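You operate a simulated robot arm through the tools that you are given. There is no shell and no other tool. Be economical: measure what you need, move in short steps, check, and stop when the job is done.

Carry out the task below with a simulated robot arm. There is one attempt and no reset: what you move stays moved.

TASK
Pile some things up. At the end: the green layer cake from the top of the square table is on the white plate; the yellow tin from the top of the square table is on the side leaf of the steam table, with the small red tub from there on top of it and the orange jelly on top of that; whatever was shut is shut again. Leave all else as you found it, and nothing knocked over.

It is judged by the outcome, as a careful person would: the job done as asked, and still so three seconds after it is handed in. It fails if anything else is knocked over, pushed out of place, dropped, spilled or broken.

THE ROBOT
A 7-joint arm with a two-finger parallel gripper, fixed in place. Base frame: the origin is at the foot of the arm, x ahead of it, y to its left, z up; the work surface is at about z = 0.74. Lengths are in m, angles in rad, forces in N, time in s.
With the tool pointing down near the work surface it reaches from about 0.2 to 0.68 m from the base axis. Its first joint turns from -1.152 to 1.152 rad. Payload 2.4 kg.
Tool frame: the origin (TCP) lies between the finger pads and is the grasp point; the fingertips stand 0.03 m ahead of it; z points along the fingers, y is the line along which they close. The gripper opens to 0.094 m. The fingers are 0.028 m wide and 0.01 m thick; the gripper's body (0.05 by 0.096 m) begins 0.055 m behind the TCP.
Orientation is told as [roll, pitch, yaw] about the base's x, y, z axes, in that order, counted from this pose: with the fingers straight down and closing along the base's y, the tool's x points along the base's -x, its y along +y and its z along -z.

THE INTERFACE
- The arm moves only by the tool drive_tool. Its argument "series" is one flat list of numbers, 6 for each row, row after row: the shift along the tool's x, y, z in m, then the turn, a rotation vector about the tool's x, y, z in rad. In form: [x, y, z, wx, wy, wz, x, y, z, wx, wy, wz, ...]. A call has 1 to 8 rows; each row shifts and turns the commanded pose from where the row before left it, along the tool's axes as they then stand. "jaw" is the gripper command, from -1 (fully open) to 1 (shut), values between in proportion, set as the call begins (left out, the last holds). A row lasts 0.2 s, in which the tool goes at most 0.05 m and 0.15 rad; a call with a longer step from one row to the next is refused whole, and so is a gripper value outside its range. A pose out of reach is approached as far as the arm can. The call stops where the force on the tool passes 40 N (or 10 N more than at its start, if that is more) or the arm is blocked; 0.2 s more then pass. The fingers move at their own pace (about 0.153 m/s each) and stop on an object; they squeeze with about 36 N. The grip force told is the motor's: it shows also when the fingers shut on nothing. Time passes only in rows, and 0.2 s behind the last, so rows that do not move let the fingers close. It gives the time, the measured TCP pose, the force on the tool (base axes), the opening and the grip force at its end, in the units of the frame above (readings bear some noise).
- Cameras (640 x 400 px; columns grow to the right, rows downward): "scene" is fixed at [0.0291, 0.4792, 1.4252]; the picture's right is [-0.76, -0.65, 0.00], its down [-0.48, 0.56, -0.67] and it looks along [0.43, -0.51, -0.74] (base axes); focal length 308 px, centre (320, 200). "wrist" rides on the gripper at [-0.037, 0, -0.058] in the tool frame; the picture's right is [0.00, -1.00, 0.00], its down [0.97, 0.00, -0.24] and it looks along [0.24, 0.00, 0.97] (tool axes); focal length 218 px, centre (320, 200).
- grab_frame(camera): a new picture of that camera. No time passes.
- probe_pixels(camera, pixels): for up to 12 pixels [column, row] of the newest picture of that camera ("zoom" is the newest enlarged one), the place [x, y, z] in the base frame of the surface seen there, good to about 0.002 m. No time passes.
- zoom(camera, box): a new picture of the part [left, top, right, bottom] of that camera's present view, enlarged. No time passes.
- close_job(): hands the job in; it is judged then, once.

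Work in short steps. Measure before you move; look again where a grasp or a placing could have gone wrong, and mend it. You have 80 turns and 46 pictures in all, those below and enlarged ones among them. Open the gripper and draw the arm clear of the work before you hand the job in, unless the task says otherwise; then end with one line.

The tools are called after ">>>" by a JSON object that holds its "name" and its "arguments". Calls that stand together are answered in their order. drive_tool: Moves the arm, as the interface text tells. Its arguments: {"type":"object","properties":{"series":{"type":"array","items":{"type":"number"}},"jaw":{"type":"number"}},"required":["series"]} The other tools are called the same way: grab_frame (camera) takes a picture; probe_pixels (camera, pixels) gives the place of the surface under pixels of a picture; zoom (camera, box) takes an enlarged picture of a part of a camera's view; close_job () hands the job in.

At the start:

```text
time: 0.0
eef_pos: [0.3169, -0.1273, 1.0589]
ee_rot: [0.001, 0.001, 0.002]
ft_force: [-0.6, -0.2, 0.3]
grip_width: 0.0943
grasp_force: 0.0
```

scene: 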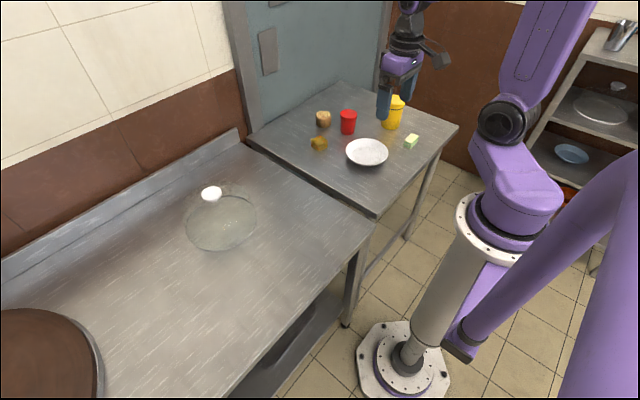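
wrist: 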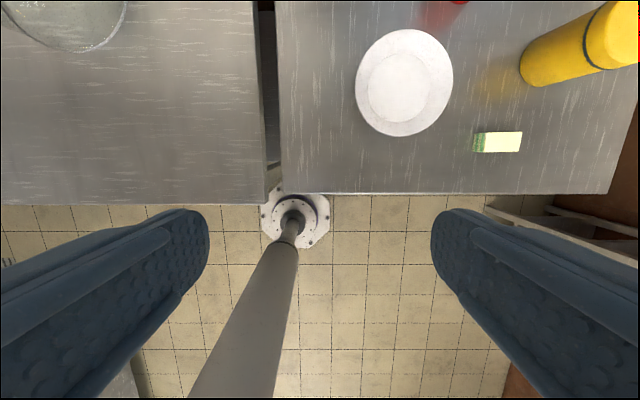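

I zoom in on both areas to identify the objects.

>>> {"name": "zoom", "arguments": {"camera": "scene", "box": [240, 70, 480, 220]}}

>>> {"name": "zoom", "arguments": {"camera": "scene", "box": [100, 150, 340, 300]}}

```text
2.67 times, centred on (360, 145) of scene
```

zoom: 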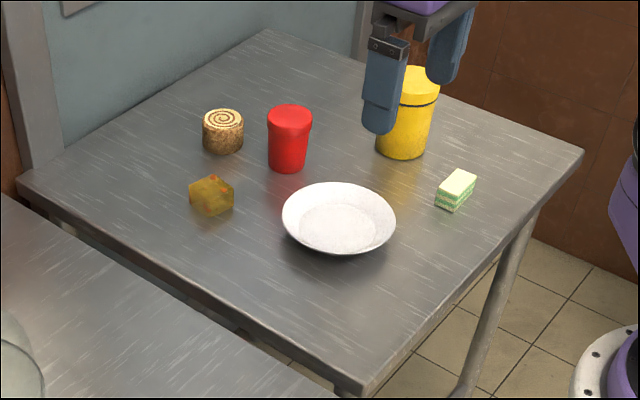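

```text
2.67 times, centred on (220, 225) of scene
```

zoom: 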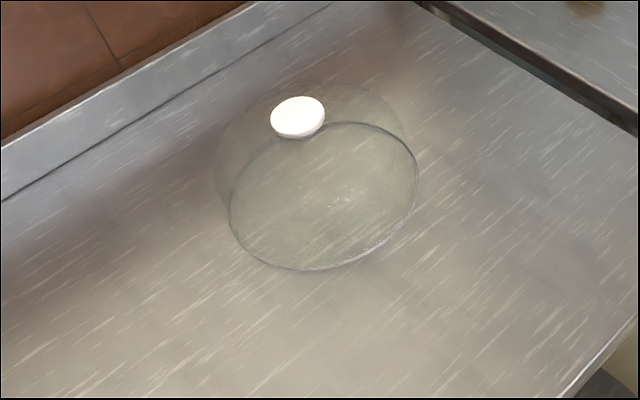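

Now measuring the tables, the dome and objects.

>>> {"name": "probe_pixels", "arguments": {"camera": "scene", "pixels": [[60, 350], [120, 320], [200, 280], [300, 220], [330, 215], [211, 193], [222, 250], [255, 215], [240, 140], [365, 220], [290, 265], [290, 320]]}}

>>> {"name": "zoom", "arguments": {"camera": "scene", "box": [240, 70, 480, 220]}}

>>> {"name": "zoom", "arguments": {"camera": "scene", "box": [0, 200, 320, 400]}}

```text
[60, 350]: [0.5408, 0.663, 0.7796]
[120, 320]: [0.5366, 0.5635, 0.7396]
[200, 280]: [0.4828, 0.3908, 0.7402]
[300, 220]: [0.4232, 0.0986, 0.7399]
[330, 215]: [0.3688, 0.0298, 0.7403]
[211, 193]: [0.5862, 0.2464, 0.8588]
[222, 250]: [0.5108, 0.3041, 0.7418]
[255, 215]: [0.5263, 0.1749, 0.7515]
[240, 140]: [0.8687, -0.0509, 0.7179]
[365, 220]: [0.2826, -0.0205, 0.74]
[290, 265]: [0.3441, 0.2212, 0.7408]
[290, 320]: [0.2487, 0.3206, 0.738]
```

```text
2.67 times, centred on (360, 145) of scene
```

zoom: 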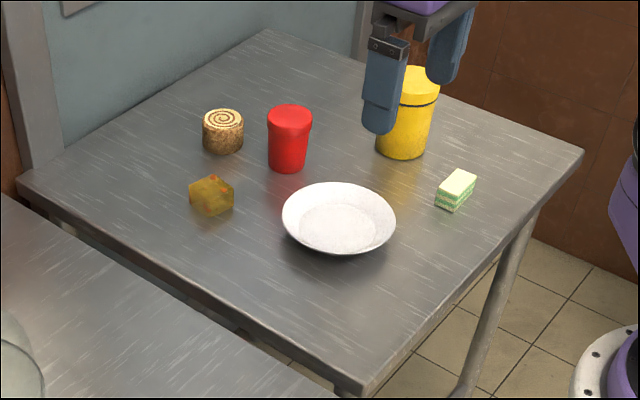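

```text
2.00 times, centred on (160, 300) of scene
```

zoom: 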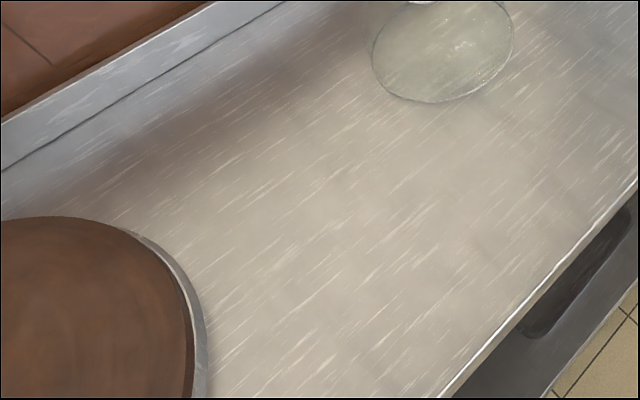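

The left counter has a brown round thing partly out of view. I move the arm left at height to look at it with the wrist camera.

>>> {"name": "drive_tool", "arguments": {"series": [0, 0.05, 0, 0, 0, 0, 0, 0.05, 0, 0, 0, 0, 0, 0.05, 0, 0, 0, 0, 0, 0.05, 0, 0, 0, 0, 0, 0.05, 0, 0, 0, 0, 0, 0.05, 0, 0, 0, 0, 0, 0.05, 0, 0, 0, 0, 0, 0.05, 0, 0, 0, 0], "jaw": -1}}

>>> {"name": "grab_frame", "arguments": {"camera": "wrist"}}

>>> {"name": "grab_frame", "arguments": {"camera": "scene"}}

```text
time: 1.8
eef_pos: [0.3175, 0.2744, 1.0602]
ee_rot: [-0.001, 0.0, -0.001]
ft_force: [0.8, 0.2, -0.6]
grip_width: 0.0936
grasp_force: 0.1
```

```text
39 pictures are left
```

wrist: 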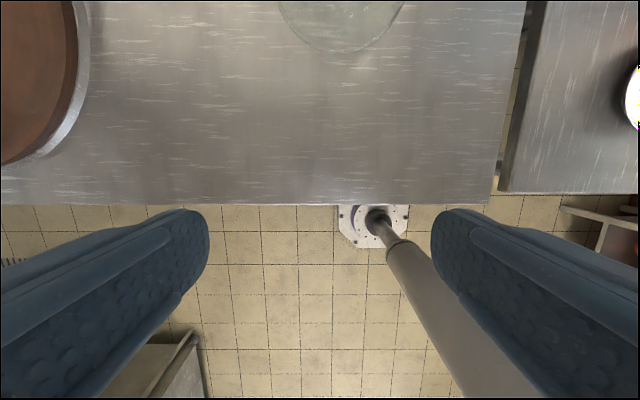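

```text
38 pictures are left
```

scene: 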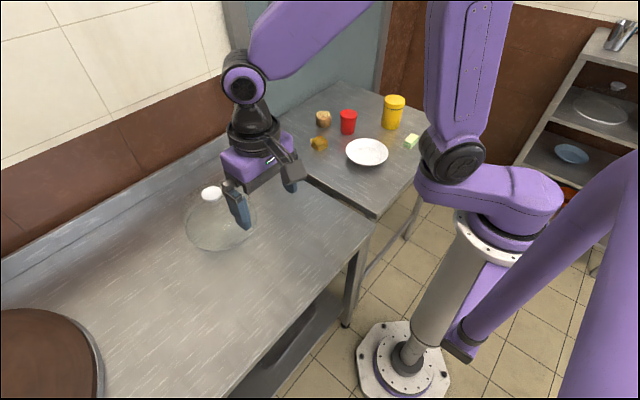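

The left counter is the steam table (soup well far left), its flat part being the leaf. Now I measure the objects on the square table.

>>> {"name": "zoom", "arguments": {"camera": "scene", "box": [300, 85, 436, 170]}}

```text
4.71 times, centred on (368, 128) of scene
```

zoom: 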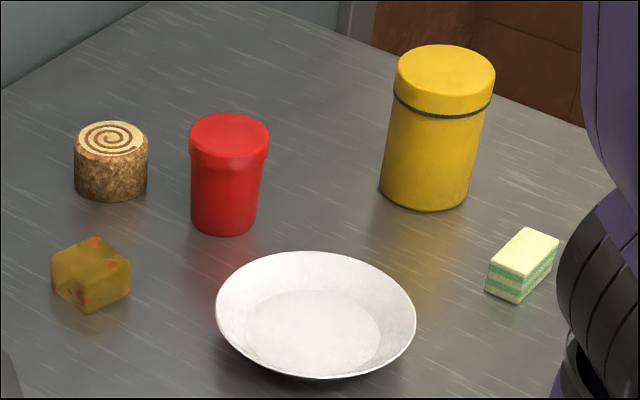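

>>> {"name": "probe_pixels", "arguments": {"camera": "zoom", "pixels": [[445, 65], [401, 68], [490, 75], [444, 88], [424, 205], [384, 190], [467, 192], [230, 135], [194, 128], [266, 135], [222, 230], [230, 158]]}}

>>> {"name": "probe_pixels", "arguments": {"camera": "zoom", "pixels": [[518, 228], [558, 240], [528, 275], [490, 260], [517, 300], [315, 330], [315, 255], [220, 310], [411, 320], [315, 376], [250, 325], [380, 330]]}}

>>> {"name": "probe_pixels", "arguments": {"camera": "zoom", "pixels": [[93, 240], [128, 262], [93, 279], [54, 258], [57, 295], [90, 308], [128, 290], [92, 258], [470, 10], [110, 135], [10, 100], [30, 385]]}}

```text
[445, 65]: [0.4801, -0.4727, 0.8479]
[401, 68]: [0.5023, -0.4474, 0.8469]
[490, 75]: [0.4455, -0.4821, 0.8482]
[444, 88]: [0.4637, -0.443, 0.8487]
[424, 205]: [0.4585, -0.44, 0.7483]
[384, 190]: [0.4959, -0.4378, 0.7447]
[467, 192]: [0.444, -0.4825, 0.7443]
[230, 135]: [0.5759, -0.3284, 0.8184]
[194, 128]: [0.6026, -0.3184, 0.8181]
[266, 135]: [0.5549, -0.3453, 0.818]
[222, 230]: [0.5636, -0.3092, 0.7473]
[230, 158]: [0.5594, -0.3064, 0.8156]
```

```text
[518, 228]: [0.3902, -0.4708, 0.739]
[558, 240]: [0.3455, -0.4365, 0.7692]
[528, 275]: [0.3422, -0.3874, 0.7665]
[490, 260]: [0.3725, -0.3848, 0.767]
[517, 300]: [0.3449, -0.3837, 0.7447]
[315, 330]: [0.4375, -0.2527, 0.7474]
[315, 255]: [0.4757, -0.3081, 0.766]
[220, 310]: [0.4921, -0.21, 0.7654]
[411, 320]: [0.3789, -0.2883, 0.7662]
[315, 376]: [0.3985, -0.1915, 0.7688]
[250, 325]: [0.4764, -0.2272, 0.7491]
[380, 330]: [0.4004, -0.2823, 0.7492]
```

```text
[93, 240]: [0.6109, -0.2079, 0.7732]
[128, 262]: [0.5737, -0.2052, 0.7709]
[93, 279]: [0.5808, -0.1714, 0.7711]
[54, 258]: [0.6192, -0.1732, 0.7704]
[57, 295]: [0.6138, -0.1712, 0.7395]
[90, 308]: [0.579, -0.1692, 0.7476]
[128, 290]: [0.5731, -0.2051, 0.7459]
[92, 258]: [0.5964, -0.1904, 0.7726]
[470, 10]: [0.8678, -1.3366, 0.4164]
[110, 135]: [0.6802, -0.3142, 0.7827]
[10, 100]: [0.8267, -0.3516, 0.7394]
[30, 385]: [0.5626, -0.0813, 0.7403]
```

Measured: cake centre about (0.359,-0.411) z 0.74–0.768, yaw ≈ +0.075; plate centre (0.437,-0.250); tin (0.475,-0.465) top 0.848; tub (0.577,-0.331) top 0.818; jelly (0.596,-0.19). I go back over to the cake.

>>> {"name": "drive_tool", "arguments": {"series": [0, -0.049, 0, 0, 0, 0, 0, -0.049, 0, 0, 0, 0, 0, -0.049, 0, 0, 0, 0, 0, -0.049, 0, 0, 0, 0, 0, -0.049, 0, 0, 0, 0, 0, -0.049, 0, 0, 0, 0, 0, -0.049, 0, 0, 0, 0, 0, -0.049, 0, 0, 0, 0]}}

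>>> {"name": "drive_tool", "arguments": {"series": [-0.007, -0.0487, 0, 0, 0, 0, -0.007, -0.0487, 0, 0, 0, 0, -0.007, -0.0487, 0, 0, 0, 0, -0.007, -0.0487, 0, 0, 0, 0, -0.007, -0.0487, 0, 0, 0, 0, -0.007, -0.0487, 0, 0, 0, 0, 0, 0, 0.05, 0, 0, 0, 0, 0, 0.05, 0, 0, -0.075]}}

>>> {"name": "grab_frame", "arguments": {"camera": "wrist"}}

```text
time: 3.6
eef_pos: [0.3175, -0.1191, 1.0589]
ee_rot: [0.0, 0.001, 0.001]
ft_force: [-0.1, -0.6, -0.2]
grip_width: 0.0938
grasp_force: 0.1
```

```text
time: 5.4
eef_pos: [0.3558, -0.412, 0.9578]
ee_rot: [0.0, 0.0, 0.076]
ft_force: [0.1, -0.6, 0.0]
grip_width: 0.094
grasp_force: 0.1
```

```text
36 pictures are left
```

wrist: 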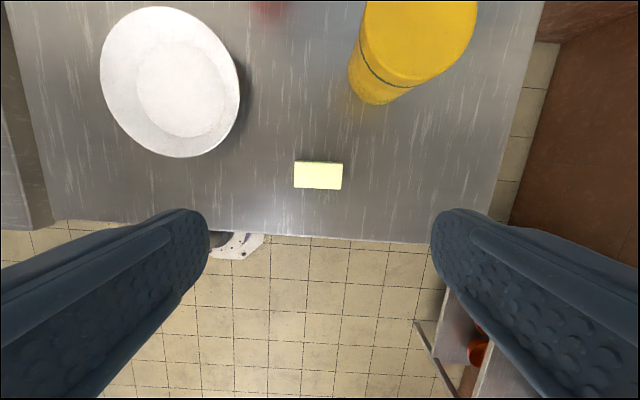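

The cake (318,175) looks aligned with the jaw. I probe its top corners.

>>> {"name": "probe_pixels", "arguments": {"camera": "wrist", "pixels": [[297, 164], [340, 166], [338, 187], [297, 185], [318, 175], [418, 35], [365, 25], [474, 20], [187, 95], [103, 60], [238, 105]]}}

```text
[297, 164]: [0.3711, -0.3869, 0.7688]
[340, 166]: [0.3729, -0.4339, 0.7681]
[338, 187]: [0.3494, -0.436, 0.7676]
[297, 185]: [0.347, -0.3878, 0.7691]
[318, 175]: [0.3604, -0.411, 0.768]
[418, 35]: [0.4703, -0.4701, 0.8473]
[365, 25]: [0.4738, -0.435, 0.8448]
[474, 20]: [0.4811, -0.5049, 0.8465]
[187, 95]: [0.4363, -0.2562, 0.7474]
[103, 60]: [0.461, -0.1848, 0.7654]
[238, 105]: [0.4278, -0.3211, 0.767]
```

Shift +4 mm in x, descend to TCP z 0.776.

>>> {"name": "drive_tool", "arguments": {"series": [-0.004, 0.001, 0.045, 0, 0, 0, 0, 0, 0.045, 0, 0, 0, 0, 0, 0.045, 0, 0, 0, 0, 0, 0.03, 0, 0, 0, 0, 0, 0.017, 0, 0, 0, 0, 0, 0, 0, 0, 0]}}

>>> {"name": "drive_tool", "arguments": {"series": [0, 0, 0, 0, 0, 0, 0, 0, 0, 0, 0, 0, 0, 0, 0, 0, 0, 0], "jaw": 1}}

>>> {"name": "grab_frame", "arguments": {"camera": "wrist"}}

```text
time: 6.8
eef_pos: [0.3605, -0.4105, 0.7768]
ee_rot: [0.0, -0.001, 0.076]
ft_force: [0.2, 0.0, -0.7]
grip_width: 0.094
grasp_force: 0.1
```

```text
time: 7.6
eef_pos: [0.3606, -0.4112, 0.7767]
ee_rot: [-0.001, 0.002, 0.075]
ft_force: [-0.8, -0.7, -0.7]
grip_width: 0.054
grasp_force: 35.9
```

```text
35 pictures are left
```

wrist: 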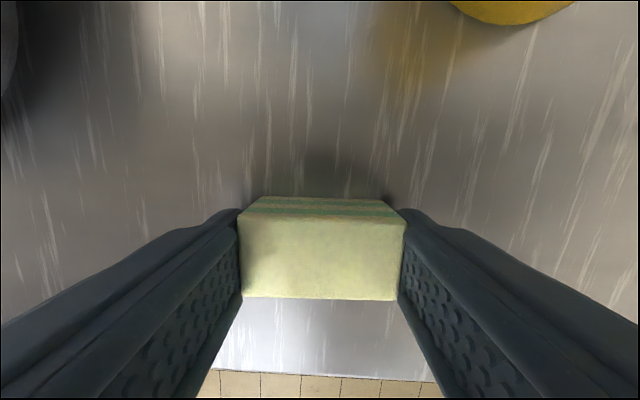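

Cake held (width 0.054). Lift 0.1 and move over the plate centre.

>>> {"name": "drive_tool", "arguments": {"series": [0, 0, -0.03, 0, 0, 0, 0, 0, -0.04, 0, 0, 0, 0, 0, -0.03, 0, 0, 0, -0.022, 0.0382, 0, 0, 0, 0, -0.022, 0.0382, 0, 0, 0, 0, -0.022, 0.0382, 0, 0, 0, 0, -0.022, 0.0382, 0, 0, 0, 0, 0, 0, 0.03, 0, 0, 0]}}

>>> {"name": "grab_frame", "arguments": {"camera": "wrist"}}

```text
time: 9.4
eef_pos: [0.4386, -0.2523, 0.8484]
ee_rot: [0.001, -0.001, 0.077]
ft_force: [-0.1, 0.1, -0.2]
grip_width: 0.0001
grasp_force: 32.7
```

```text
34 pictures are left
```

wrist: 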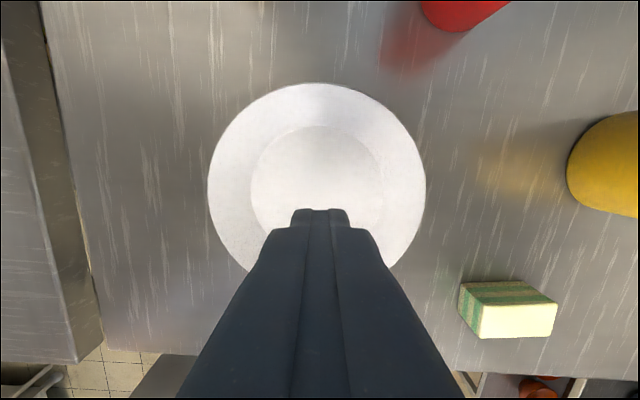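

The cake slipped out and stands near its place. I open, rise, and look at how it lies now.

>>> {"name": "drive_tool", "arguments": {"series": [0, 0, -0.05, 0, 0, 0, 0.022, -0.0382, -0.01, 0, 0, 0, 0.022, -0.0382, -0.01, 0, 0, 0, 0.022, -0.0382, 0, 0, 0, 0, 0.022, -0.0382, 0, 0, 0, 0], "jaw": -1}}

>>> {"name": "zoom", "arguments": {"camera": "wrist", "box": [220, 100, 420, 225]}}

```text
time: 10.6
eef_pos: [0.3623, -0.411, 0.9188]
ee_rot: [0.0, -0.002, 0.078]
ft_force: [0.4, -0.5, 0.8]
grip_width: 0.0941
grasp_force: 0.1
```

```text
3.20 times, centred on (320, 162) of wrist
```

zoom: 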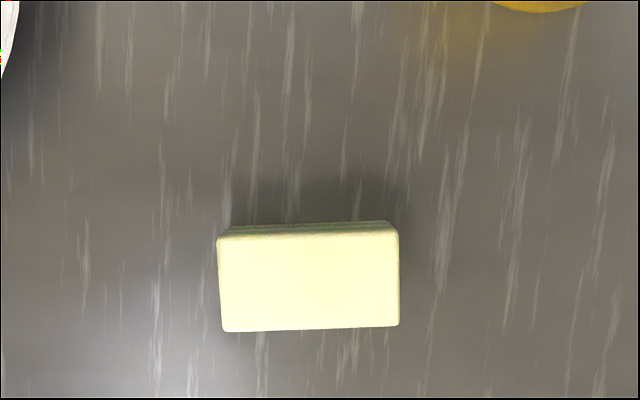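

>>> {"name": "probe_pixels", "arguments": {"camera": "zoom", "pixels": [[221, 240], [395, 234], [396, 322], [224, 328], [308, 282], [308, 229]]}}

```text
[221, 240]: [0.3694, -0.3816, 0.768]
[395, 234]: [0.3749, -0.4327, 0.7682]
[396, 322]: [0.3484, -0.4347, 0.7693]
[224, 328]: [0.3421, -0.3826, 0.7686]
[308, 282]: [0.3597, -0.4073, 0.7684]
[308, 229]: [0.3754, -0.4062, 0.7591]
```

Cake now centre (0.359,-0.408), yaw ≈0.11. I regrip deeper and lift slowly, checking.

>>> {"name": "drive_tool", "arguments": {"series": [0.002, 0.003, 0.045, 0, 0, -0.03, 0, 0, 0.045, 0, 0, 0, 0, 0, 0.035, 0, 0, 0, 0, 0, 0.015, 0, 0, 0, 0, 0, 0.0065, 0, 0, 0, 0, 0, 0, 0, 0, 0]}}

>>> {"name": "drive_tool", "arguments": {"series": [0, 0, 0, 0, 0, 0, 0, 0, 0, 0, 0, 0, 0, 0, 0, 0, 0, 0, 0, 0, 0, 0, 0, 0], "jaw": 1}}

>>> {"name": "drive_tool", "arguments": {"series": [0, 0, -0.005, 0, 0, 0, 0, 0, -0.005, 0, 0, 0, 0, 0, -0.01, 0, 0, 0, 0, 0, -0.01, 0, 0, 0]}}

>>> {"name": "grab_frame", "arguments": {"camera": "wrist"}}

```text
time: 12.0
eef_pos: [0.3617, -0.4071, 0.7732]
ee_rot: [-0.001, 0.001, 0.104]
ft_force: [0.1, -0.1, -0.7]
grip_width: 0.094
grasp_force: 0.0
```

```text
time: 13.0
eef_pos: [0.3636, -0.4078, 0.7722]
ee_rot: [-0.004, -0.002, 0.105]
ft_force: [-1.4, 4.7, 30.4]
grip_width: 0.0538
grasp_force: 36.4
```

```text
time: 14.0
eef_pos: [0.3607, -0.4073, 0.8009]
ee_rot: [-0.001, 0.0, 0.103]
ft_force: [0.9, 0.8, -0.4]
grip_width: 0.0537
grasp_force: 36.3
```

```text
32 pictures are left
```

wrist: 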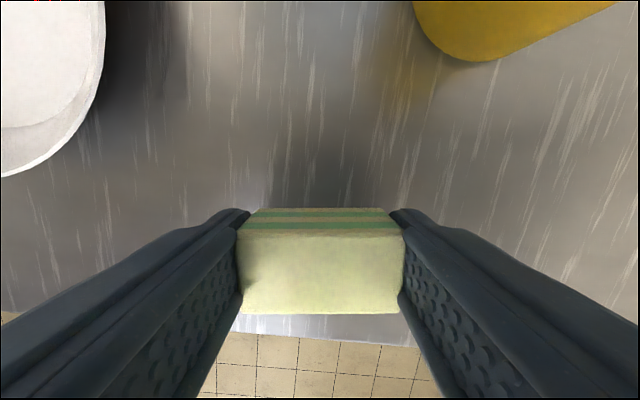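

>>> {"name": "probe_pixels", "arguments": {"camera": "wrist", "pixels": [[320, 270], [320, 240], [250, 305], [392, 305], [320, 214]]}}

>>> {"name": "drive_tool", "arguments": {"series": [0, 0, -0.01, 0, 0, 0, 0, 0, -0.01, 0, 0, 0, 0, 0, -0.01, 0, 0, 0, 0, 0, -0.01, 0, 0, 0]}}

>>> {"name": "grab_frame", "arguments": {"camera": "wrist"}}

>>> {"name": "probe_pixels", "arguments": {"camera": "wrist", "pixels": [[320, 270], [320, 240], [250, 305], [392, 305], [320, 214]]}}

```text
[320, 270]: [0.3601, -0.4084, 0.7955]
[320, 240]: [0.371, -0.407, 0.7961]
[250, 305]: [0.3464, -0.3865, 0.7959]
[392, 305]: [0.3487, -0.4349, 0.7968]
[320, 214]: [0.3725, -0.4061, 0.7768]
```

```text
time: 15.0
eef_pos: [0.3607, -0.4083, 0.8426]
ee_rot: [0.001, 0.0, 0.105]
ft_force: [0.3, -0.2, -1.8]
grip_width: 0.0536
grasp_force: 35.8
```

```text
31 pictures are left
```

wrist: 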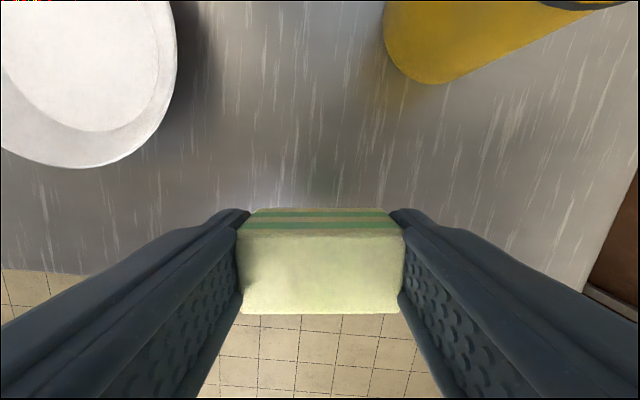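

```text
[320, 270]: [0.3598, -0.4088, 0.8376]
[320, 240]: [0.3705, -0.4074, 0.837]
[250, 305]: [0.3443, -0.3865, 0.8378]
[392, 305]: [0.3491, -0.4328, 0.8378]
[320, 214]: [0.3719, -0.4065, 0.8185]
```

Now held steadily (top is 5 mm below TCP). Move gently over the plate.

>>> {"name": "drive_tool", "arguments": {"series": [-0.0116, 0.0185, 0, 0, 0, 0, -0.0116, 0.0185, 0, 0, 0, 0, -0.0116, 0.0185, 0, 0, 0, 0, -0.0116, 0.0185, 0, 0, 0, 0, -0.0116, 0.0185, 0, 0, 0, 0, -0.0116, 0.0185, 0, 0, 0, 0, -0.0116, 0.0185, 0, 0, 0, 0, -0.0116, 0.0185, 0, 0, 0, 0]}}

>>> {"name": "drive_tool", "arguments": {"series": [0, 0, 0.02, 0, 0, 0, 0, 0, 0.02, 0, 0, 0, 0, 0, 0.01, 0, 0, 0]}}

>>> {"name": "grab_frame", "arguments": {"camera": "wrist"}}

```text
time: 16.8
eef_pos: [0.4394, -0.2501, 0.8411]
ee_rot: [0.001, -0.002, 0.104]
ft_force: [-0.5, 0.1, 0.1]
grip_width: 0.0534
grasp_force: 35.9
```

```text
time: 17.6
eef_pos: [0.4382, -0.2504, 0.7914]
ee_rot: [0.001, 0.0, 0.106]
ft_force: [0.0, 0.8, -1.3]
grip_width: 0.0536
grasp_force: 35.6
```

```text
30 pictures are left
```

wrist: 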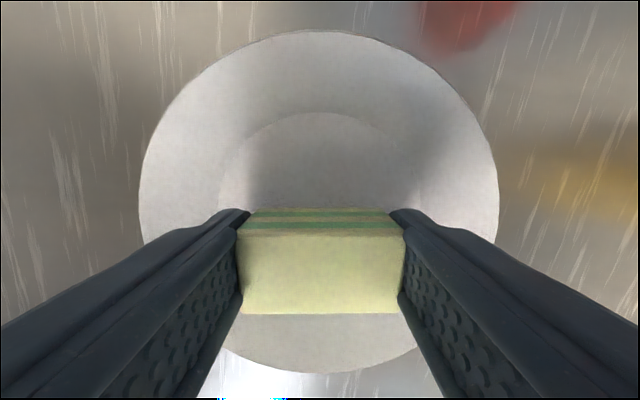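

Lower the last ~1 cm, then open only slightly (avoid pushing the plate rim).

>>> {"name": "drive_tool", "arguments": {"series": [0, 0, 0.005, 0, 0, 0, 0, 0, 0.0045, 0, 0, 0, 0, 0, 0, 0, 0, 0]}}

>>> {"name": "drive_tool", "arguments": {"series": [0, 0, 0, 0, 0, 0, 0, 0, 0, 0, 0, 0], "jaw": -0.3}}

>>> {"name": "drive_tool", "arguments": {"series": [0, 0, -0.01, 0, 0, 0, 0, 0, -0.02, 0, 0, 0, 0, 0, -0.04, 0, 0, 0, 0, 0, -0.05, 0, 0, 0, 0, 0, -0.05, 0, 0, 0]}}

>>> {"name": "grab_frame", "arguments": {"camera": "wrist"}}

```text
time: 18.4
eef_pos: [0.4385, -0.2504, 0.7844]
ee_rot: [-0.003, -0.002, 0.106]
ft_force: [-1.6, 1.3, 11.6]
grip_width: 0.0536
grasp_force: 35.6
```

```text
time: 19.0
eef_pos: [0.4377, -0.2511, 0.7827]
ee_rot: [-0.001, 0.0, 0.105]
ft_force: [-0.3, 0.5, 0.1]
grip_width: 0.0611
grasp_force: 0.1
```

```text
time: 20.2
eef_pos: [0.4371, -0.2497, 0.9539]
ee_rot: [0.001, 0.001, 0.105]
ft_force: [-0.4, -0.3, 0.4]
grip_width: 0.061
grasp_force: 0.1
```

```text
29 pictures are left
```

wrist: 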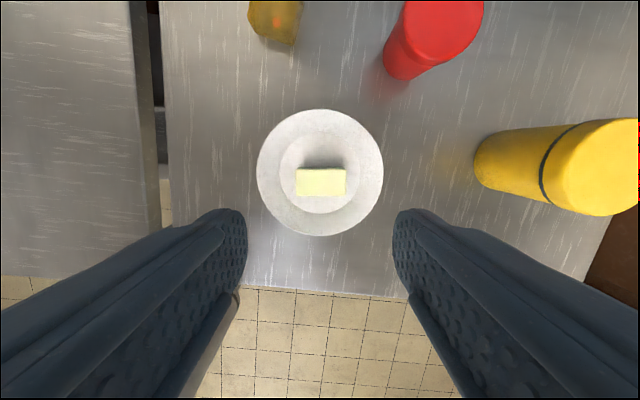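

Cake sits on the plate. Next the tin: straighten yaw, open, move above it and look.

>>> {"name": "drive_tool", "arguments": {"series": [0, 0, 0, 0, 0, 0.105, -0.0076, -0.0434, 0, 0, 0, 0, -0.0076, -0.0434, 0, 0, 0, 0, -0.0076, -0.0434, 0, 0, 0, 0, -0.0076, -0.0434, 0, 0, 0, 0, -0.0076, -0.0434, 0, 0, 0, 0], "jaw": -1}}

>>> {"name": "grab_frame", "arguments": {"camera": "wrist"}}

```text
time: 21.6
eef_pos: [0.4791, -0.4637, 0.952]
ee_rot: [0.002, 0.003, 0.002]
ft_force: [-0.8, 0.0, -0.5]
grip_width: 0.0938
grasp_force: 0.0
```

```text
28 pictures are left
```

wrist: 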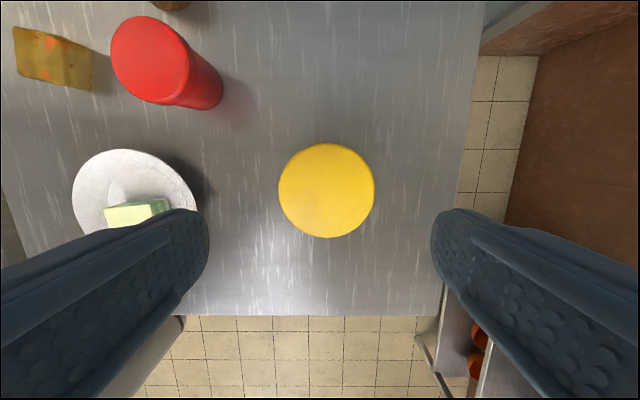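

>>> {"name": "probe_pixels", "arguments": {"camera": "wrist", "pixels": [[281, 190], [372, 190], [326, 147], [326, 234], [326, 190], [115, 60], [185, 60], [150, 20], [150, 98], [25, 50], [70, 50], [320, 130]]}}

```text
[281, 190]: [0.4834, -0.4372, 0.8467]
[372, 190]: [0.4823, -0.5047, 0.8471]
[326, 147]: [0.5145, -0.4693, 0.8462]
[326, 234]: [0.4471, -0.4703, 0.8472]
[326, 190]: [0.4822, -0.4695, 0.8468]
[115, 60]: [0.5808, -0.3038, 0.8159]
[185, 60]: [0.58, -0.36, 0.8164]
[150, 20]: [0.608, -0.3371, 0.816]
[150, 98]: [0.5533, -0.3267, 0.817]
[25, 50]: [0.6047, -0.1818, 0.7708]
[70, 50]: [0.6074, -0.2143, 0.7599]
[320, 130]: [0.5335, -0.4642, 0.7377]
```

Tin centre (0.481,-0.471), Ø0.069, top 0.847. Descend to TCP z≈0.802 and look before gripping.

>>> {"name": "drive_tool", "arguments": {"series": [-0.002, -0.007, 0.03, 0, 0, 0, 0, 0, 0.04, 0, 0, 0, 0, 0, 0.04, 0, 0, 0, 0, 0, 0.03, 0, 0, 0, 0, 0, 0.009, 0, 0, 0, 0, 0, 0, 0, 0, 0]}}

>>> {"name": "grab_frame", "arguments": {"camera": "scene"}}

```text
time: 23.0
eef_pos: [0.4782, -0.4741, 0.8032]
ee_rot: [-0.001, 0.0, -0.001]
ft_force: [-0.1, 0.3, -0.7]
grip_width: 0.0939
grasp_force: 0.1
```

```text
27 pictures are left
```

scene: 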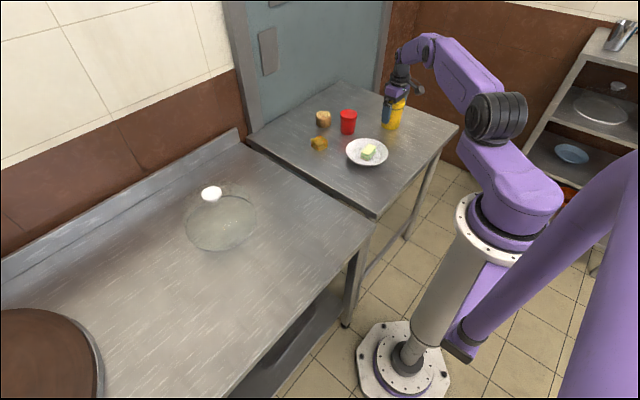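

Adjust 3 mm and grip.

>>> {"name": "drive_tool", "arguments": {"series": [-0.003, 0.003, 0, 0, 0, 0, 0, 0, 0, 0, 0, 0]}}

>>> {"name": "drive_tool", "arguments": {"series": [0, 0, 0, 0, 0, 0, 0, 0, 0, 0, 0, 0, 0, 0, 0, 0, 0, 0], "jaw": 1}}

>>> {"name": "drive_tool", "arguments": {"series": [0, 0, -0.005, 0, 0, 0, 0, 0, -0.01, 0, 0, 0, 0, 0, -0.01, 0, 0, 0]}}

>>> {"name": "grab_frame", "arguments": {"camera": "wrist"}}

```text
time: 23.6
eef_pos: [0.4822, -0.4717, 0.804]
ee_rot: [0.0, 0.0, 0.0]
ft_force: [0.7, -0.2, -0.1]
grip_width: 0.0942
grasp_force: 0.1
```

```text
time: 24.4
eef_pos: [0.4818, -0.4709, 0.8034]
ee_rot: [0.0, 0.0, 0.001]
ft_force: [0.3, 1.2, 0.6]
grip_width: 0.0729
grasp_force: 36.0
```

```text
time: 25.2
eef_pos: [0.4796, -0.4722, 0.8288]
ee_rot: [0.003, 0.0, -0.002]
ft_force: [-0.1, 0.4, -3.2]
grip_width: 0.0726
grasp_force: 36.2
```

```text
26 pictures are left
```

wrist: 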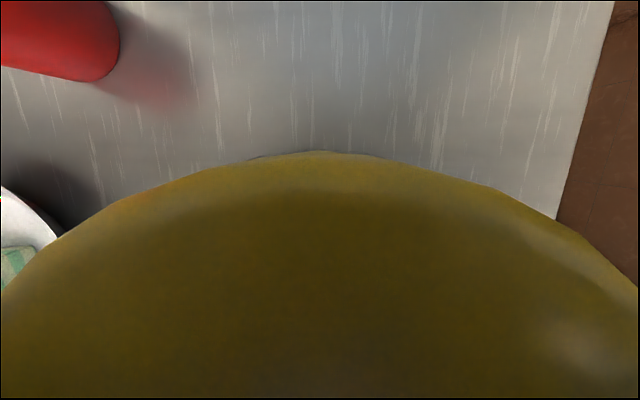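

Lifted. Raise 0.1 and carry to the leaf at about (0.38, 0.12).

>>> {"name": "drive_tool", "arguments": {"series": [0, 0, -0.02, 0, 0, 0, 0, 0, -0.03, 0, 0, 0, 0, 0, -0.03, 0, 0, 0, 0, 0, -0.02, 0, 0, 0, 0.006, 0.025, 0, 0, 0, 0, 0.006, 0.035, 0, 0, 0, 0, 0.006, 0.038, 0, 0, 0, 0, 0.006, 0.038, 0, 0, 0, 0]}}

>>> {"name": "drive_tool", "arguments": {"series": [0.006, 0.038, 0, 0, 0, 0, 0.006, 0.038, 0, 0, 0, 0, 0.006, 0.038, 0, 0, 0, 0, 0.006, 0.038, 0, 0, 0, 0, 0.006, 0.038, 0, 0, 0, 0, 0.006, 0.038, 0, 0, 0, 0, 0.006, 0.038, 0, 0, 0, 0, 0.006, 0.038, 0, 0, 0, 0]}}

>>> {"name": "drive_tool", "arguments": {"series": [0.007, 0.038, 0, 0, 0, 0, 0.007, 0.038, 0, 0, 0, 0, 0.007, 0.038, 0, 0, 0, 0, 0.007, 0.038, 0, 0, 0, 0, 0, 0, 0, 0, 0, 0]}}

>>> {"name": "grab_frame", "arguments": {"camera": "scene"}}

```text
time: 27.0
eef_pos: [0.4574, -0.3352, 0.9269]
ee_rot: [0.001, 0.0, 0.0]
ft_force: [-1.0, 0.7, -3.0]
grip_width: 0.0728
grasp_force: 35.8
```

```text
time: 28.8
eef_pos: [0.4071, -0.0323, 0.9308]
ee_rot: [0.001, 0.0, 0.001]
ft_force: [0.0, 0.7, -2.8]
grip_width: 0.0727
grasp_force: 36.3
```

```text
time: 30.0
eef_pos: [0.3814, 0.1188, 0.9291]
ee_rot: [-0.001, 0.001, 0.0]
ft_force: [0.3, 0.4, -2.0]
grip_width: 0.0727
grasp_force: 36.0
```

```text
25 pictures are left
```

scene: 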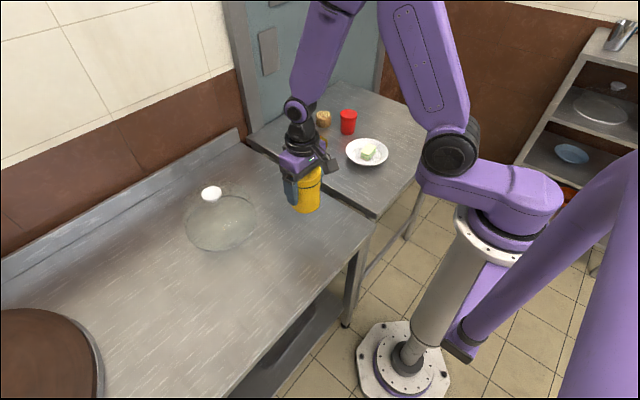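

Tin is over the leaf clear of the dome. Lower it 0.125 m.

>>> {"name": "drive_tool", "arguments": {"series": [0, 0, 0.04, 0, 0, 0, 0, 0, 0.04, 0, 0, 0, 0, 0, 0.03, 0, 0, 0, 0, 0, 0.01, 0, 0, 0, 0, 0, 0.003, 0, 0, 0, 0, 0, 0.0025, 0, 0, 0, 0, 0, 0, 0, 0, 0]}}

>>> {"name": "zoom", "arguments": {"camera": "scene", "box": [220, 130, 400, 243]}}

```text
time: 31.6
eef_pos: [0.3819, 0.1202, 0.8017]
ee_rot: [0.001, -0.003, -0.001]
ft_force: [-0.6, -2.4, 26.8]
grip_width: 0.0727
grasp_force: 36.4
```

```text
3.54 times, centred on (310, 186) of scene
```

zoom: 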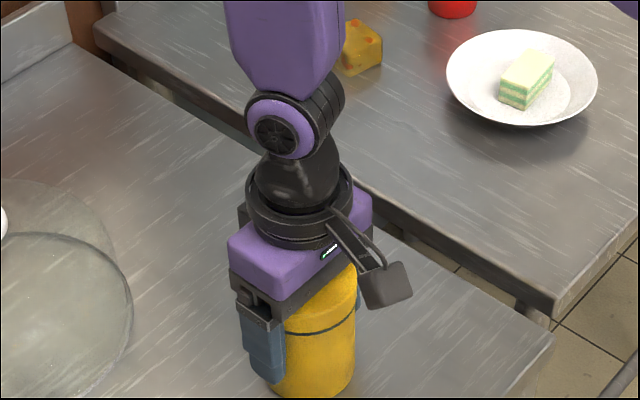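

Contact (27 N), tin upright. Ease off 1 mm, open and rise.

>>> {"name": "drive_tool", "arguments": {"series": [0, 0, -0.0015, 0, 0, 0, 0, 0, 0, 0, 0, 0]}}

>>> {"name": "drive_tool", "arguments": {"series": [0, 0, 0, 0, 0, 0, 0, 0, 0, 0, 0, 0], "jaw": -1}}

>>> {"name": "drive_tool", "arguments": {"series": [0, 0, -0.02, 0, 0, 0, 0, 0, -0.04, 0, 0, 0, 0, 0, -0.05, 0, 0, 0, 0, 0, -0.05, 0, 0, 0]}}

>>> {"name": "grab_frame", "arguments": {"camera": "wrist"}}

```text
time: 32.2
eef_pos: [0.3788, 0.1194, 0.8038]
ee_rot: [0.001, 0.003, 0.0]
ft_force: [0.4, 0.4, -2.4]
grip_width: 0.073
grasp_force: 36.2
```

```text
time: 32.8
eef_pos: [0.3803, 0.1201, 0.8031]
ee_rot: [0.002, 0.0, 0.0]
ft_force: [-0.4, -0.8, 0.1]
grip_width: 0.0941
grasp_force: 0.1
```

```text
time: 33.8
eef_pos: [0.3795, 0.1205, 0.964]
ee_rot: [0.001, 0.003, 0.002]
ft_force: [-0.9, -0.1, -0.2]
grip_width: 0.0941
grasp_force: 0.0
```

```text
23 pictures are left
```

wrist: 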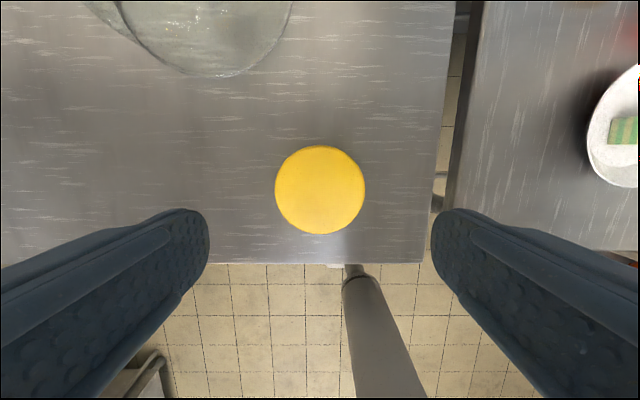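

Tin stands. Probe its top for the stack target, then move to above the tub (0.58,-0.332).

>>> {"name": "probe_pixels", "arguments": {"camera": "wrist", "pixels": [[277, 189], [363, 189], [320, 150], [320, 231], [320, 190]]}}

>>> {"name": "drive_tool", "arguments": {"series": [-0.0165, -0.0411, 0, 0, 0, 0, -0.0165, -0.0411, 0, 0, 0, 0, -0.0165, -0.0411, 0, 0, 0, 0, -0.0165, -0.0411, 0, 0, 0, 0, -0.0165, -0.0411, 0, 0, 0, 0, -0.0165, -0.0411, 0, 0, 0, 0, -0.0165, -0.0411, 0, 0, 0, 0, -0.0165, -0.0411, 0, 0, 0, 0]}}

>>> {"name": "drive_tool", "arguments": {"series": [-0.0165, -0.0411, 0, 0, 0, 0, -0.0165, -0.0411, 0, 0, 0, 0, -0.0165, -0.0411, 0, 0, 0, 0, 0, 0, 0.02, 0, 0, 0, 0, 0, 0, 0, 0, 0]}}

>>> {"name": "grab_frame", "arguments": {"camera": "wrist"}}

```text
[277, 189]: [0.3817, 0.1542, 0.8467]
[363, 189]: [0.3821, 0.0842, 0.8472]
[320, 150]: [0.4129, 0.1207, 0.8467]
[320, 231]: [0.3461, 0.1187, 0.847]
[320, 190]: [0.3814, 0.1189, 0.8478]
```

```text
time: 35.6
eef_pos: [0.5129, -0.2098, 0.9646]
ee_rot: [0.0, -0.001, -0.001]
ft_force: [0.1, -0.1, -0.1]
grip_width: 0.0939
grasp_force: 0.1
```

```text
time: 36.8
eef_pos: [0.5621, -0.3298, 0.9452]
ee_rot: [-0.001, 0.001, 0.001]
ft_force: [0.2, 0.5, 0.0]
grip_width: 0.0941
grasp_force: 0.0
```

```text
22 pictures are left
```

wrist: 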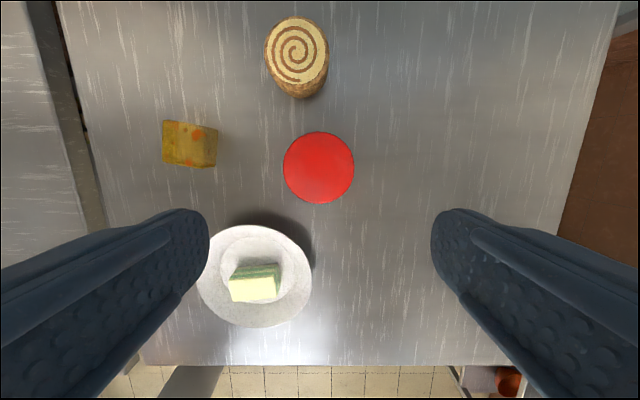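

>>> {"name": "probe_pixels", "arguments": {"camera": "wrist", "pixels": [[287, 168], [351, 168], [319, 136], [319, 200], [319, 168], [165, 123], [216, 128], [215, 163], [164, 160], [295, 95], [245, 318], [255, 290]]}}

```text
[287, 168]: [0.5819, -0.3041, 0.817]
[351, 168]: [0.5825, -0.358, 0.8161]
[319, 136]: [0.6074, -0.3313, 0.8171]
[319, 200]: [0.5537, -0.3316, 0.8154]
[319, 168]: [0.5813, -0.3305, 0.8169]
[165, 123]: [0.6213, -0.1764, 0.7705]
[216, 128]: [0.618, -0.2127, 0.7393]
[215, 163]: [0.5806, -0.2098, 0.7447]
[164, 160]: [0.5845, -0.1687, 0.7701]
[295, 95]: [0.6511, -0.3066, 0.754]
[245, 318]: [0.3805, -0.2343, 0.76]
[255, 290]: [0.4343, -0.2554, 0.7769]
```

Tub centre (0.581,-0.331), Ø0.055, top 0.817. Descend to z 0.787.

>>> {"name": "drive_tool", "arguments": {"series": [-0.019, -0.001, 0, 0, 0, 0, 0, 0, 0.04, 0, 0, 0, 0, 0, 0.04, 0, 0, 0, 0, 0, 0.04, 0, 0, 0, 0, 0, 0.028, 0, 0, 0, 0, 0, 0.01, 0, 0, 0, 0, 0, 0, 0, 0, 0]}}

>>> {"name": "zoom", "arguments": {"camera": "scene", "box": [270, 80, 430, 180]}}

```text
time: 38.4
eef_pos: [0.5798, -0.3332, 0.7848]
ee_rot: [0.0, 0.0, -0.001]
ft_force: [0.2, 0.1, -0.4]
grip_width: 0.094
grasp_force: 0.1
```

```text
4.00 times, centred on (350, 130) of scene
```

zoom: 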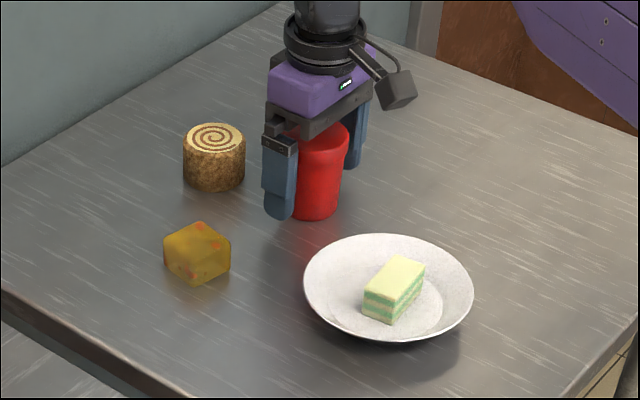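

Fingers straddle the tub. Grip and lift a little.

>>> {"name": "drive_tool", "arguments": {"series": [0, 0.001, 0, 0, 0, 0, 0, 0, 0, 0, 0, 0, 0, 0, 0, 0, 0, 0], "jaw": 1}}

>>> {"name": "drive_tool", "arguments": {"series": [0, 0, -0.005, 0, 0, 0, 0, 0, -0.01, 0, 0, 0, 0, 0, -0.01, 0, 0, 0]}}

>>> {"name": "zoom", "arguments": {"camera": "scene", "box": [270, 80, 430, 180]}}

```text
time: 39.2
eef_pos: [0.5799, -0.3326, 0.7843]
ee_rot: [0.001, 0.0, 0.001]
ft_force: [0.5, 0.1, 0.1]
grip_width: 0.0614
grasp_force: 35.9
```

```text
time: 40.0
eef_pos: [0.5806, -0.3319, 0.8118]
ee_rot: [0.002, 0.0, 0.0]
ft_force: [0.2, 0.2, -2.3]
grip_width: 0.0614
grasp_force: 36.0
```

```text
4.00 times, centred on (350, 130) of scene
```

zoom: 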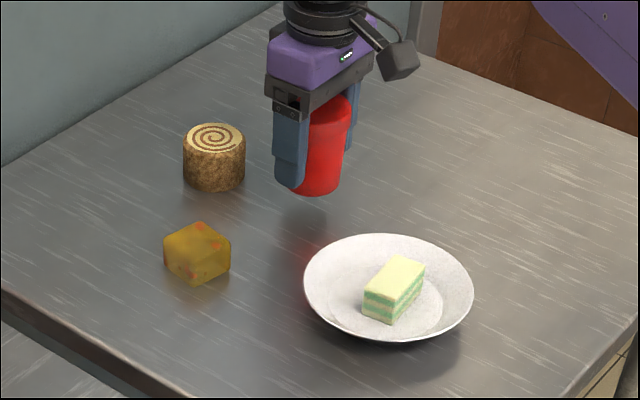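

Lifted upright. Raise to ~0.96 and carry over the tin.

>>> {"name": "drive_tool", "arguments": {"series": [0, 0, -0.02, 0, 0, 0, 0, 0, -0.03, 0, 0, 0, 0, 0, -0.04, 0, 0, 0, 0, 0, -0.04, 0, 0, 0, 0, 0, -0.02, 0, 0, 0, 0.01667, 0.0376, 0, 0, 0, 0, 0.01667, 0.0376, 0, 0, 0, 0, 0.01667, 0.0376, 0, 0, 0, 0]}}

>>> {"name": "drive_tool", "arguments": {"series": [0.01667, 0.0376, 0, 0, 0, 0, 0.01667, 0.0376, 0, 0, 0, 0, 0.01667, 0.0376, 0, 0, 0, 0, 0.01667, 0.0376, 0, 0, 0, 0, 0.01667, 0.0376, 0, 0, 0, 0, 0.01667, 0.0376, 0, 0, 0, 0, 0.01667, 0.0376, 0, 0, 0, 0]}}

>>> {"name": "drive_tool", "arguments": {"series": [0.01667, 0.0376, 0, 0, 0, 0, 0.01667, 0.0376, 0, 0, 0, 0, 0, 0, 0, 0, 0, 0]}}

>>> {"name": "zoom", "arguments": {"camera": "scene", "box": [220, 130, 400, 243]}}

```text
time: 41.8
eef_pos: [0.5323, -0.2203, 0.9626]
ee_rot: [-0.001, -0.002, 0.0]
ft_force: [-0.3, 0.1, -2.4]
grip_width: 0.0614
grasp_force: 35.9
```

```text
time: 43.4
eef_pos: [0.4134, 0.0434, 0.9602]
ee_rot: [-0.001, 0.0, 0.001]
ft_force: [-0.4, 0.7, -1.8]
grip_width: 0.0617
grasp_force: 35.8
```

```text
time: 44.2
eef_pos: [0.3815, 0.1222, 0.9625]
ee_rot: [0.0, 0.0, -0.001]
ft_force: [-0.4, 0.9, -1.2]
grip_width: 0.0615
grasp_force: 35.6
```

```text
3.54 times, centred on (310, 186) of scene
```

zoom: 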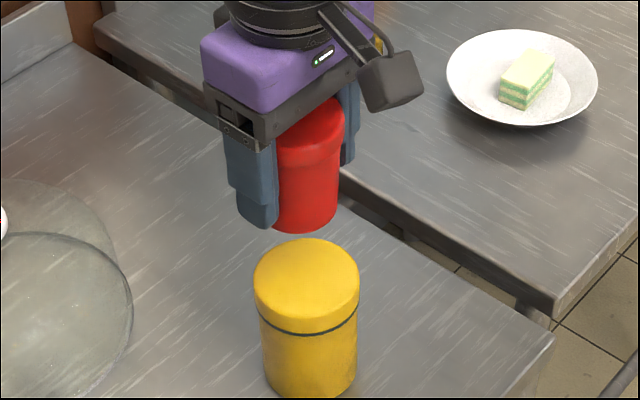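

Aligned; small correction and lower 0.07 onto the tin.

>>> {"name": "drive_tool", "arguments": {"series": [0.001, -0.0025, 0, 0, 0, 0, 0, 0, 0.03, 0, 0, 0, 0, 0, 0.025, 0, 0, 0, 0, 0, 0.01, 0, 0, 0, 0, 0, 0.003, 0, 0, 0, 0, 0, 0.0015, 0, 0, 0, 0, 0, 0, 0, 0, 0]}}

>>> {"name": "zoom", "arguments": {"camera": "scene", "box": [220, 130, 400, 243]}}

```text
time: 45.8
eef_pos: [0.3806, 0.1191, 0.8917]
ee_rot: [0.0, -0.003, 0.001]
ft_force: [-3.1, 1.2, 31.7]
grip_width: 0.0616
grasp_force: 36.2
```

```text
3.54 times, centred on (310, 186) of scene
```

zoom: 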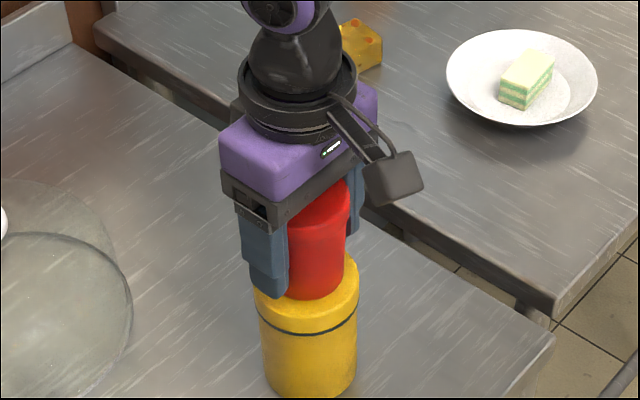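

Tub seated on the tin. Ease off, open, rise.

>>> {"name": "drive_tool", "arguments": {"series": [0, 0, -0.0015, 0, 0, 0, 0, 0, 0, 0, 0, 0]}}

>>> {"name": "drive_tool", "arguments": {"series": [0, 0, 0, 0, 0, 0, 0, 0, 0, 0, 0, 0], "jaw": -1}}

>>> {"name": "drive_tool", "arguments": {"series": [0, 0, -0.02, 0, 0, 0, 0, 0, -0.04, 0, 0, 0, 0, 0, -0.05, 0, 0, 0, 0, 0, -0.05, 0, 0, 0]}}

>>> {"name": "grab_frame", "arguments": {"camera": "wrist"}}

```text
time: 46.4
eef_pos: [0.3792, 0.1177, 0.8922]
ee_rot: [-0.001, 0.002, -0.001]
ft_force: [1.0, 0.8, 0.2]
grip_width: 0.0615
grasp_force: 35.9
```

```text
time: 47.0
eef_pos: [0.3801, 0.1179, 0.8931]
ee_rot: [0.0, 0.0, -0.001]
ft_force: [0.1, 1.1, -0.5]
grip_width: 0.0938
grasp_force: 0.1
```

```text
time: 48.0
eef_pos: [0.3778, 0.1195, 1.0525]
ee_rot: [0.0, 0.001, -0.001]
ft_force: [0.1, 0.3, -0.1]
grip_width: 0.0939
grasp_force: 0.0
```

```text
17 pictures are left
```

wrist: 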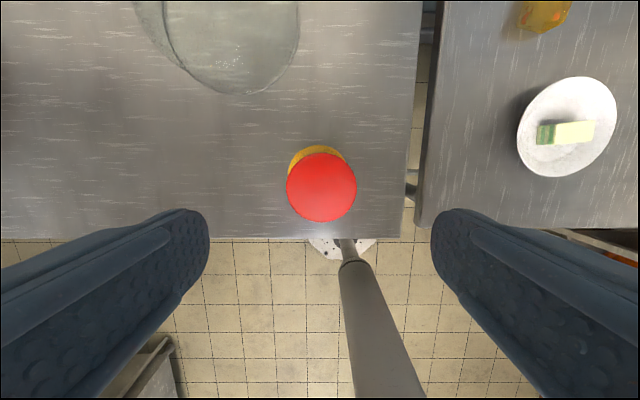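

>>> {"name": "probe_pixels", "arguments": {"camera": "wrist", "pixels": [[289, 188], [354, 188], [321, 157], [321, 219], [321, 188]]}}

>>> {"name": "drive_tool", "arguments": {"series": [-0.022, -0.0344, 0, 0, 0, 0, -0.022, -0.0344, 0, 0, 0, 0, -0.022, -0.0344, 0, 0, 0, 0, -0.022, -0.0344, 0, 0, 0, 0, -0.022, -0.0344, 0, 0, 0, 0, -0.022, -0.0344, 0, 0, 0, 0, -0.022, -0.0344, 0, 0, 0, 0, -0.022, -0.0344, 0, 0, 0, 0]}}

>>> {"name": "drive_tool", "arguments": {"series": [-0.022, -0.0344, 0.03, 0, 0, 0, 0, 0, 0.05, 0, 0, 0, 0, 0, 0.04, 0, 0, 0, 0, 0, 0, 0, 0, 0]}}

>>> {"name": "grab_frame", "arguments": {"camera": "wrist"}}

```text
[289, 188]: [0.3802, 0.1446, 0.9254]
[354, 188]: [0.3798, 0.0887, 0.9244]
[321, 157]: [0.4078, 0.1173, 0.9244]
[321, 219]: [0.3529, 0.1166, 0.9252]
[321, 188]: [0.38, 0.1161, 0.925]
```

```text
time: 49.8
eef_pos: [0.5564, -0.158, 1.0509]
ee_rot: [0.001, 0.0, 0.0]
ft_force: [0.4, 0.1, 0.3]
grip_width: 0.0938
grasp_force: 0.0
```

```text
refused: row 1 steps farther than a row can; nothing moved
```

```text
16 pictures are left
```

wrist: 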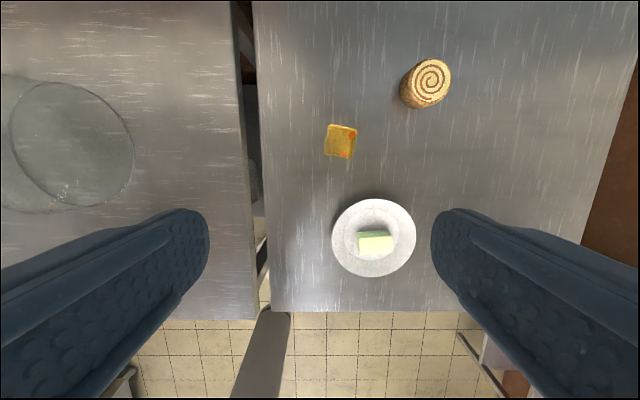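

Tub top centre (0.380,0.117), z 0.925. Continue above the jelly and descend to ~0.92.

>>> {"name": "drive_tool", "arguments": {"series": [-0.02, -0.034, 0, 0, 0, 0, 0, 0, 0.05, 0, 0, 0, 0, 0, 0.05, 0, 0, 0, 0, 0, 0.03, 0, 0, 0, 0, 0, 0, 0, 0, 0]}}

>>> {"name": "zoom", "arguments": {"camera": "wrist", "box": [220, 90, 420, 215]}}

```text
time: 51.0
eef_pos: [0.5768, -0.1922, 0.9231]
ee_rot: [-0.001, -0.001, -0.003]
ft_force: [-0.1, -0.3, 0.9]
grip_width: 0.094
grasp_force: 0.0
```

```text
3.20 times, centred on (320, 152) of wrist
```

zoom: 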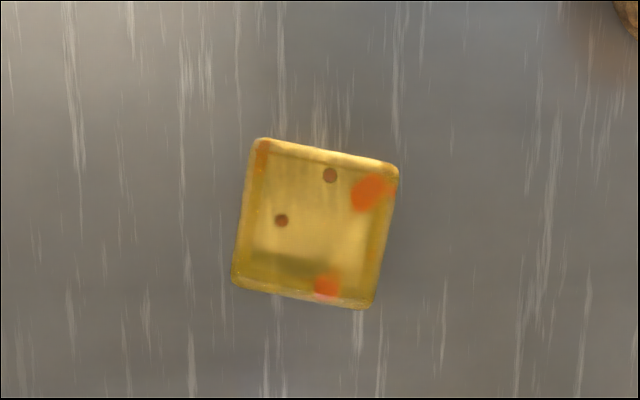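

>>> {"name": "probe_pixels", "arguments": {"camera": "zoom", "pixels": [[264, 146], [390, 170], [365, 298], [241, 278], [315, 220], [315, 157], [383, 230], [247, 210]]}}

```text
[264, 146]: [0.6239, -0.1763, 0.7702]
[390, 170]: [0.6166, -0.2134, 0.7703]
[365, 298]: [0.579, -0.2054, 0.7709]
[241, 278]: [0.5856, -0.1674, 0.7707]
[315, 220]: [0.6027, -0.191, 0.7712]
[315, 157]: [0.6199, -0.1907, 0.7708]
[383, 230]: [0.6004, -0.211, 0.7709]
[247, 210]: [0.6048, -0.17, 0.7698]
```

Jelly centre (0.601,-0.191), yaw ≈ -0.2, top 0.771. Align, descend to z 0.773.

>>> {"name": "drive_tool", "arguments": {"series": [-0.0245, 0.0016, 0, 0, 0, 0.1, 0, 0, 0, 0, 0, 0.1, 0, 0, 0.045, 0, 0, 0, 0, 0, 0.045, 0, 0, 0, 0, 0, 0.035, 0, 0, 0, 0, 0, 0.018, 0, 0, 0, 0, 0, 0.0065, 0, 0, 0, 0, 0, 0, 0, 0, 0]}}

>>> {"name": "drive_tool", "arguments": {"series": [0, 0, 0, 0, 0, 0, 0, 0, 0, 0, 0, 0, 0, 0, 0, 0, 0, 0, 0, 0, 0, 0, 0, 0], "jaw": 1}}

>>> {"name": "drive_tool", "arguments": {"series": [0, 0, -0.005, 0, 0, 0, 0, 0, -0.005, 0, 0, 0, 0, 0, -0.01, 0, 0, 0, 0, 0, -0.01, 0, 0, 0]}}

>>> {"name": "grab_frame", "arguments": {"camera": "wrist"}}

```text
time: 52.8
eef_pos: [0.6008, -0.1909, 0.7749]
ee_rot: [0.001, 0.001, -0.201]
ft_force: [0.8, 1.1, -0.6]
grip_width: 0.0941
grasp_force: 0.2
```

```text
time: 53.8
eef_pos: [0.6021, -0.1911, 0.7747]
ee_rot: [0.0, -0.002, -0.199]
ft_force: [0.0, 1.4, 9.5]
grip_width: 0.0435
grasp_force: 36.5
```

```text
time: 54.8
eef_pos: [0.6012, -0.1894, 0.8041]
ee_rot: [-0.001, 0.0, -0.2]
ft_force: [0.2, -0.6, -0.8]
grip_width: 0.0436
grasp_force: 35.8
```

```text
14 pictures are left
```

wrist: 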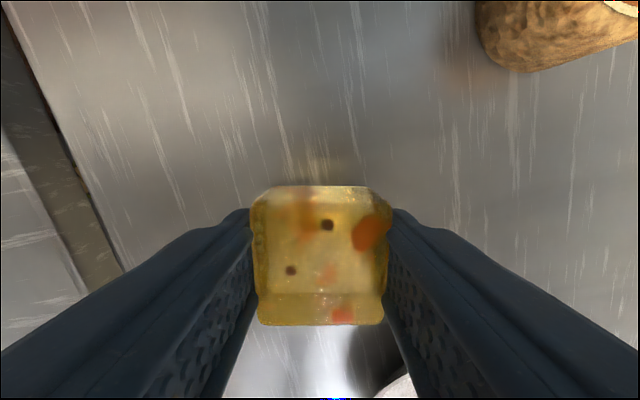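

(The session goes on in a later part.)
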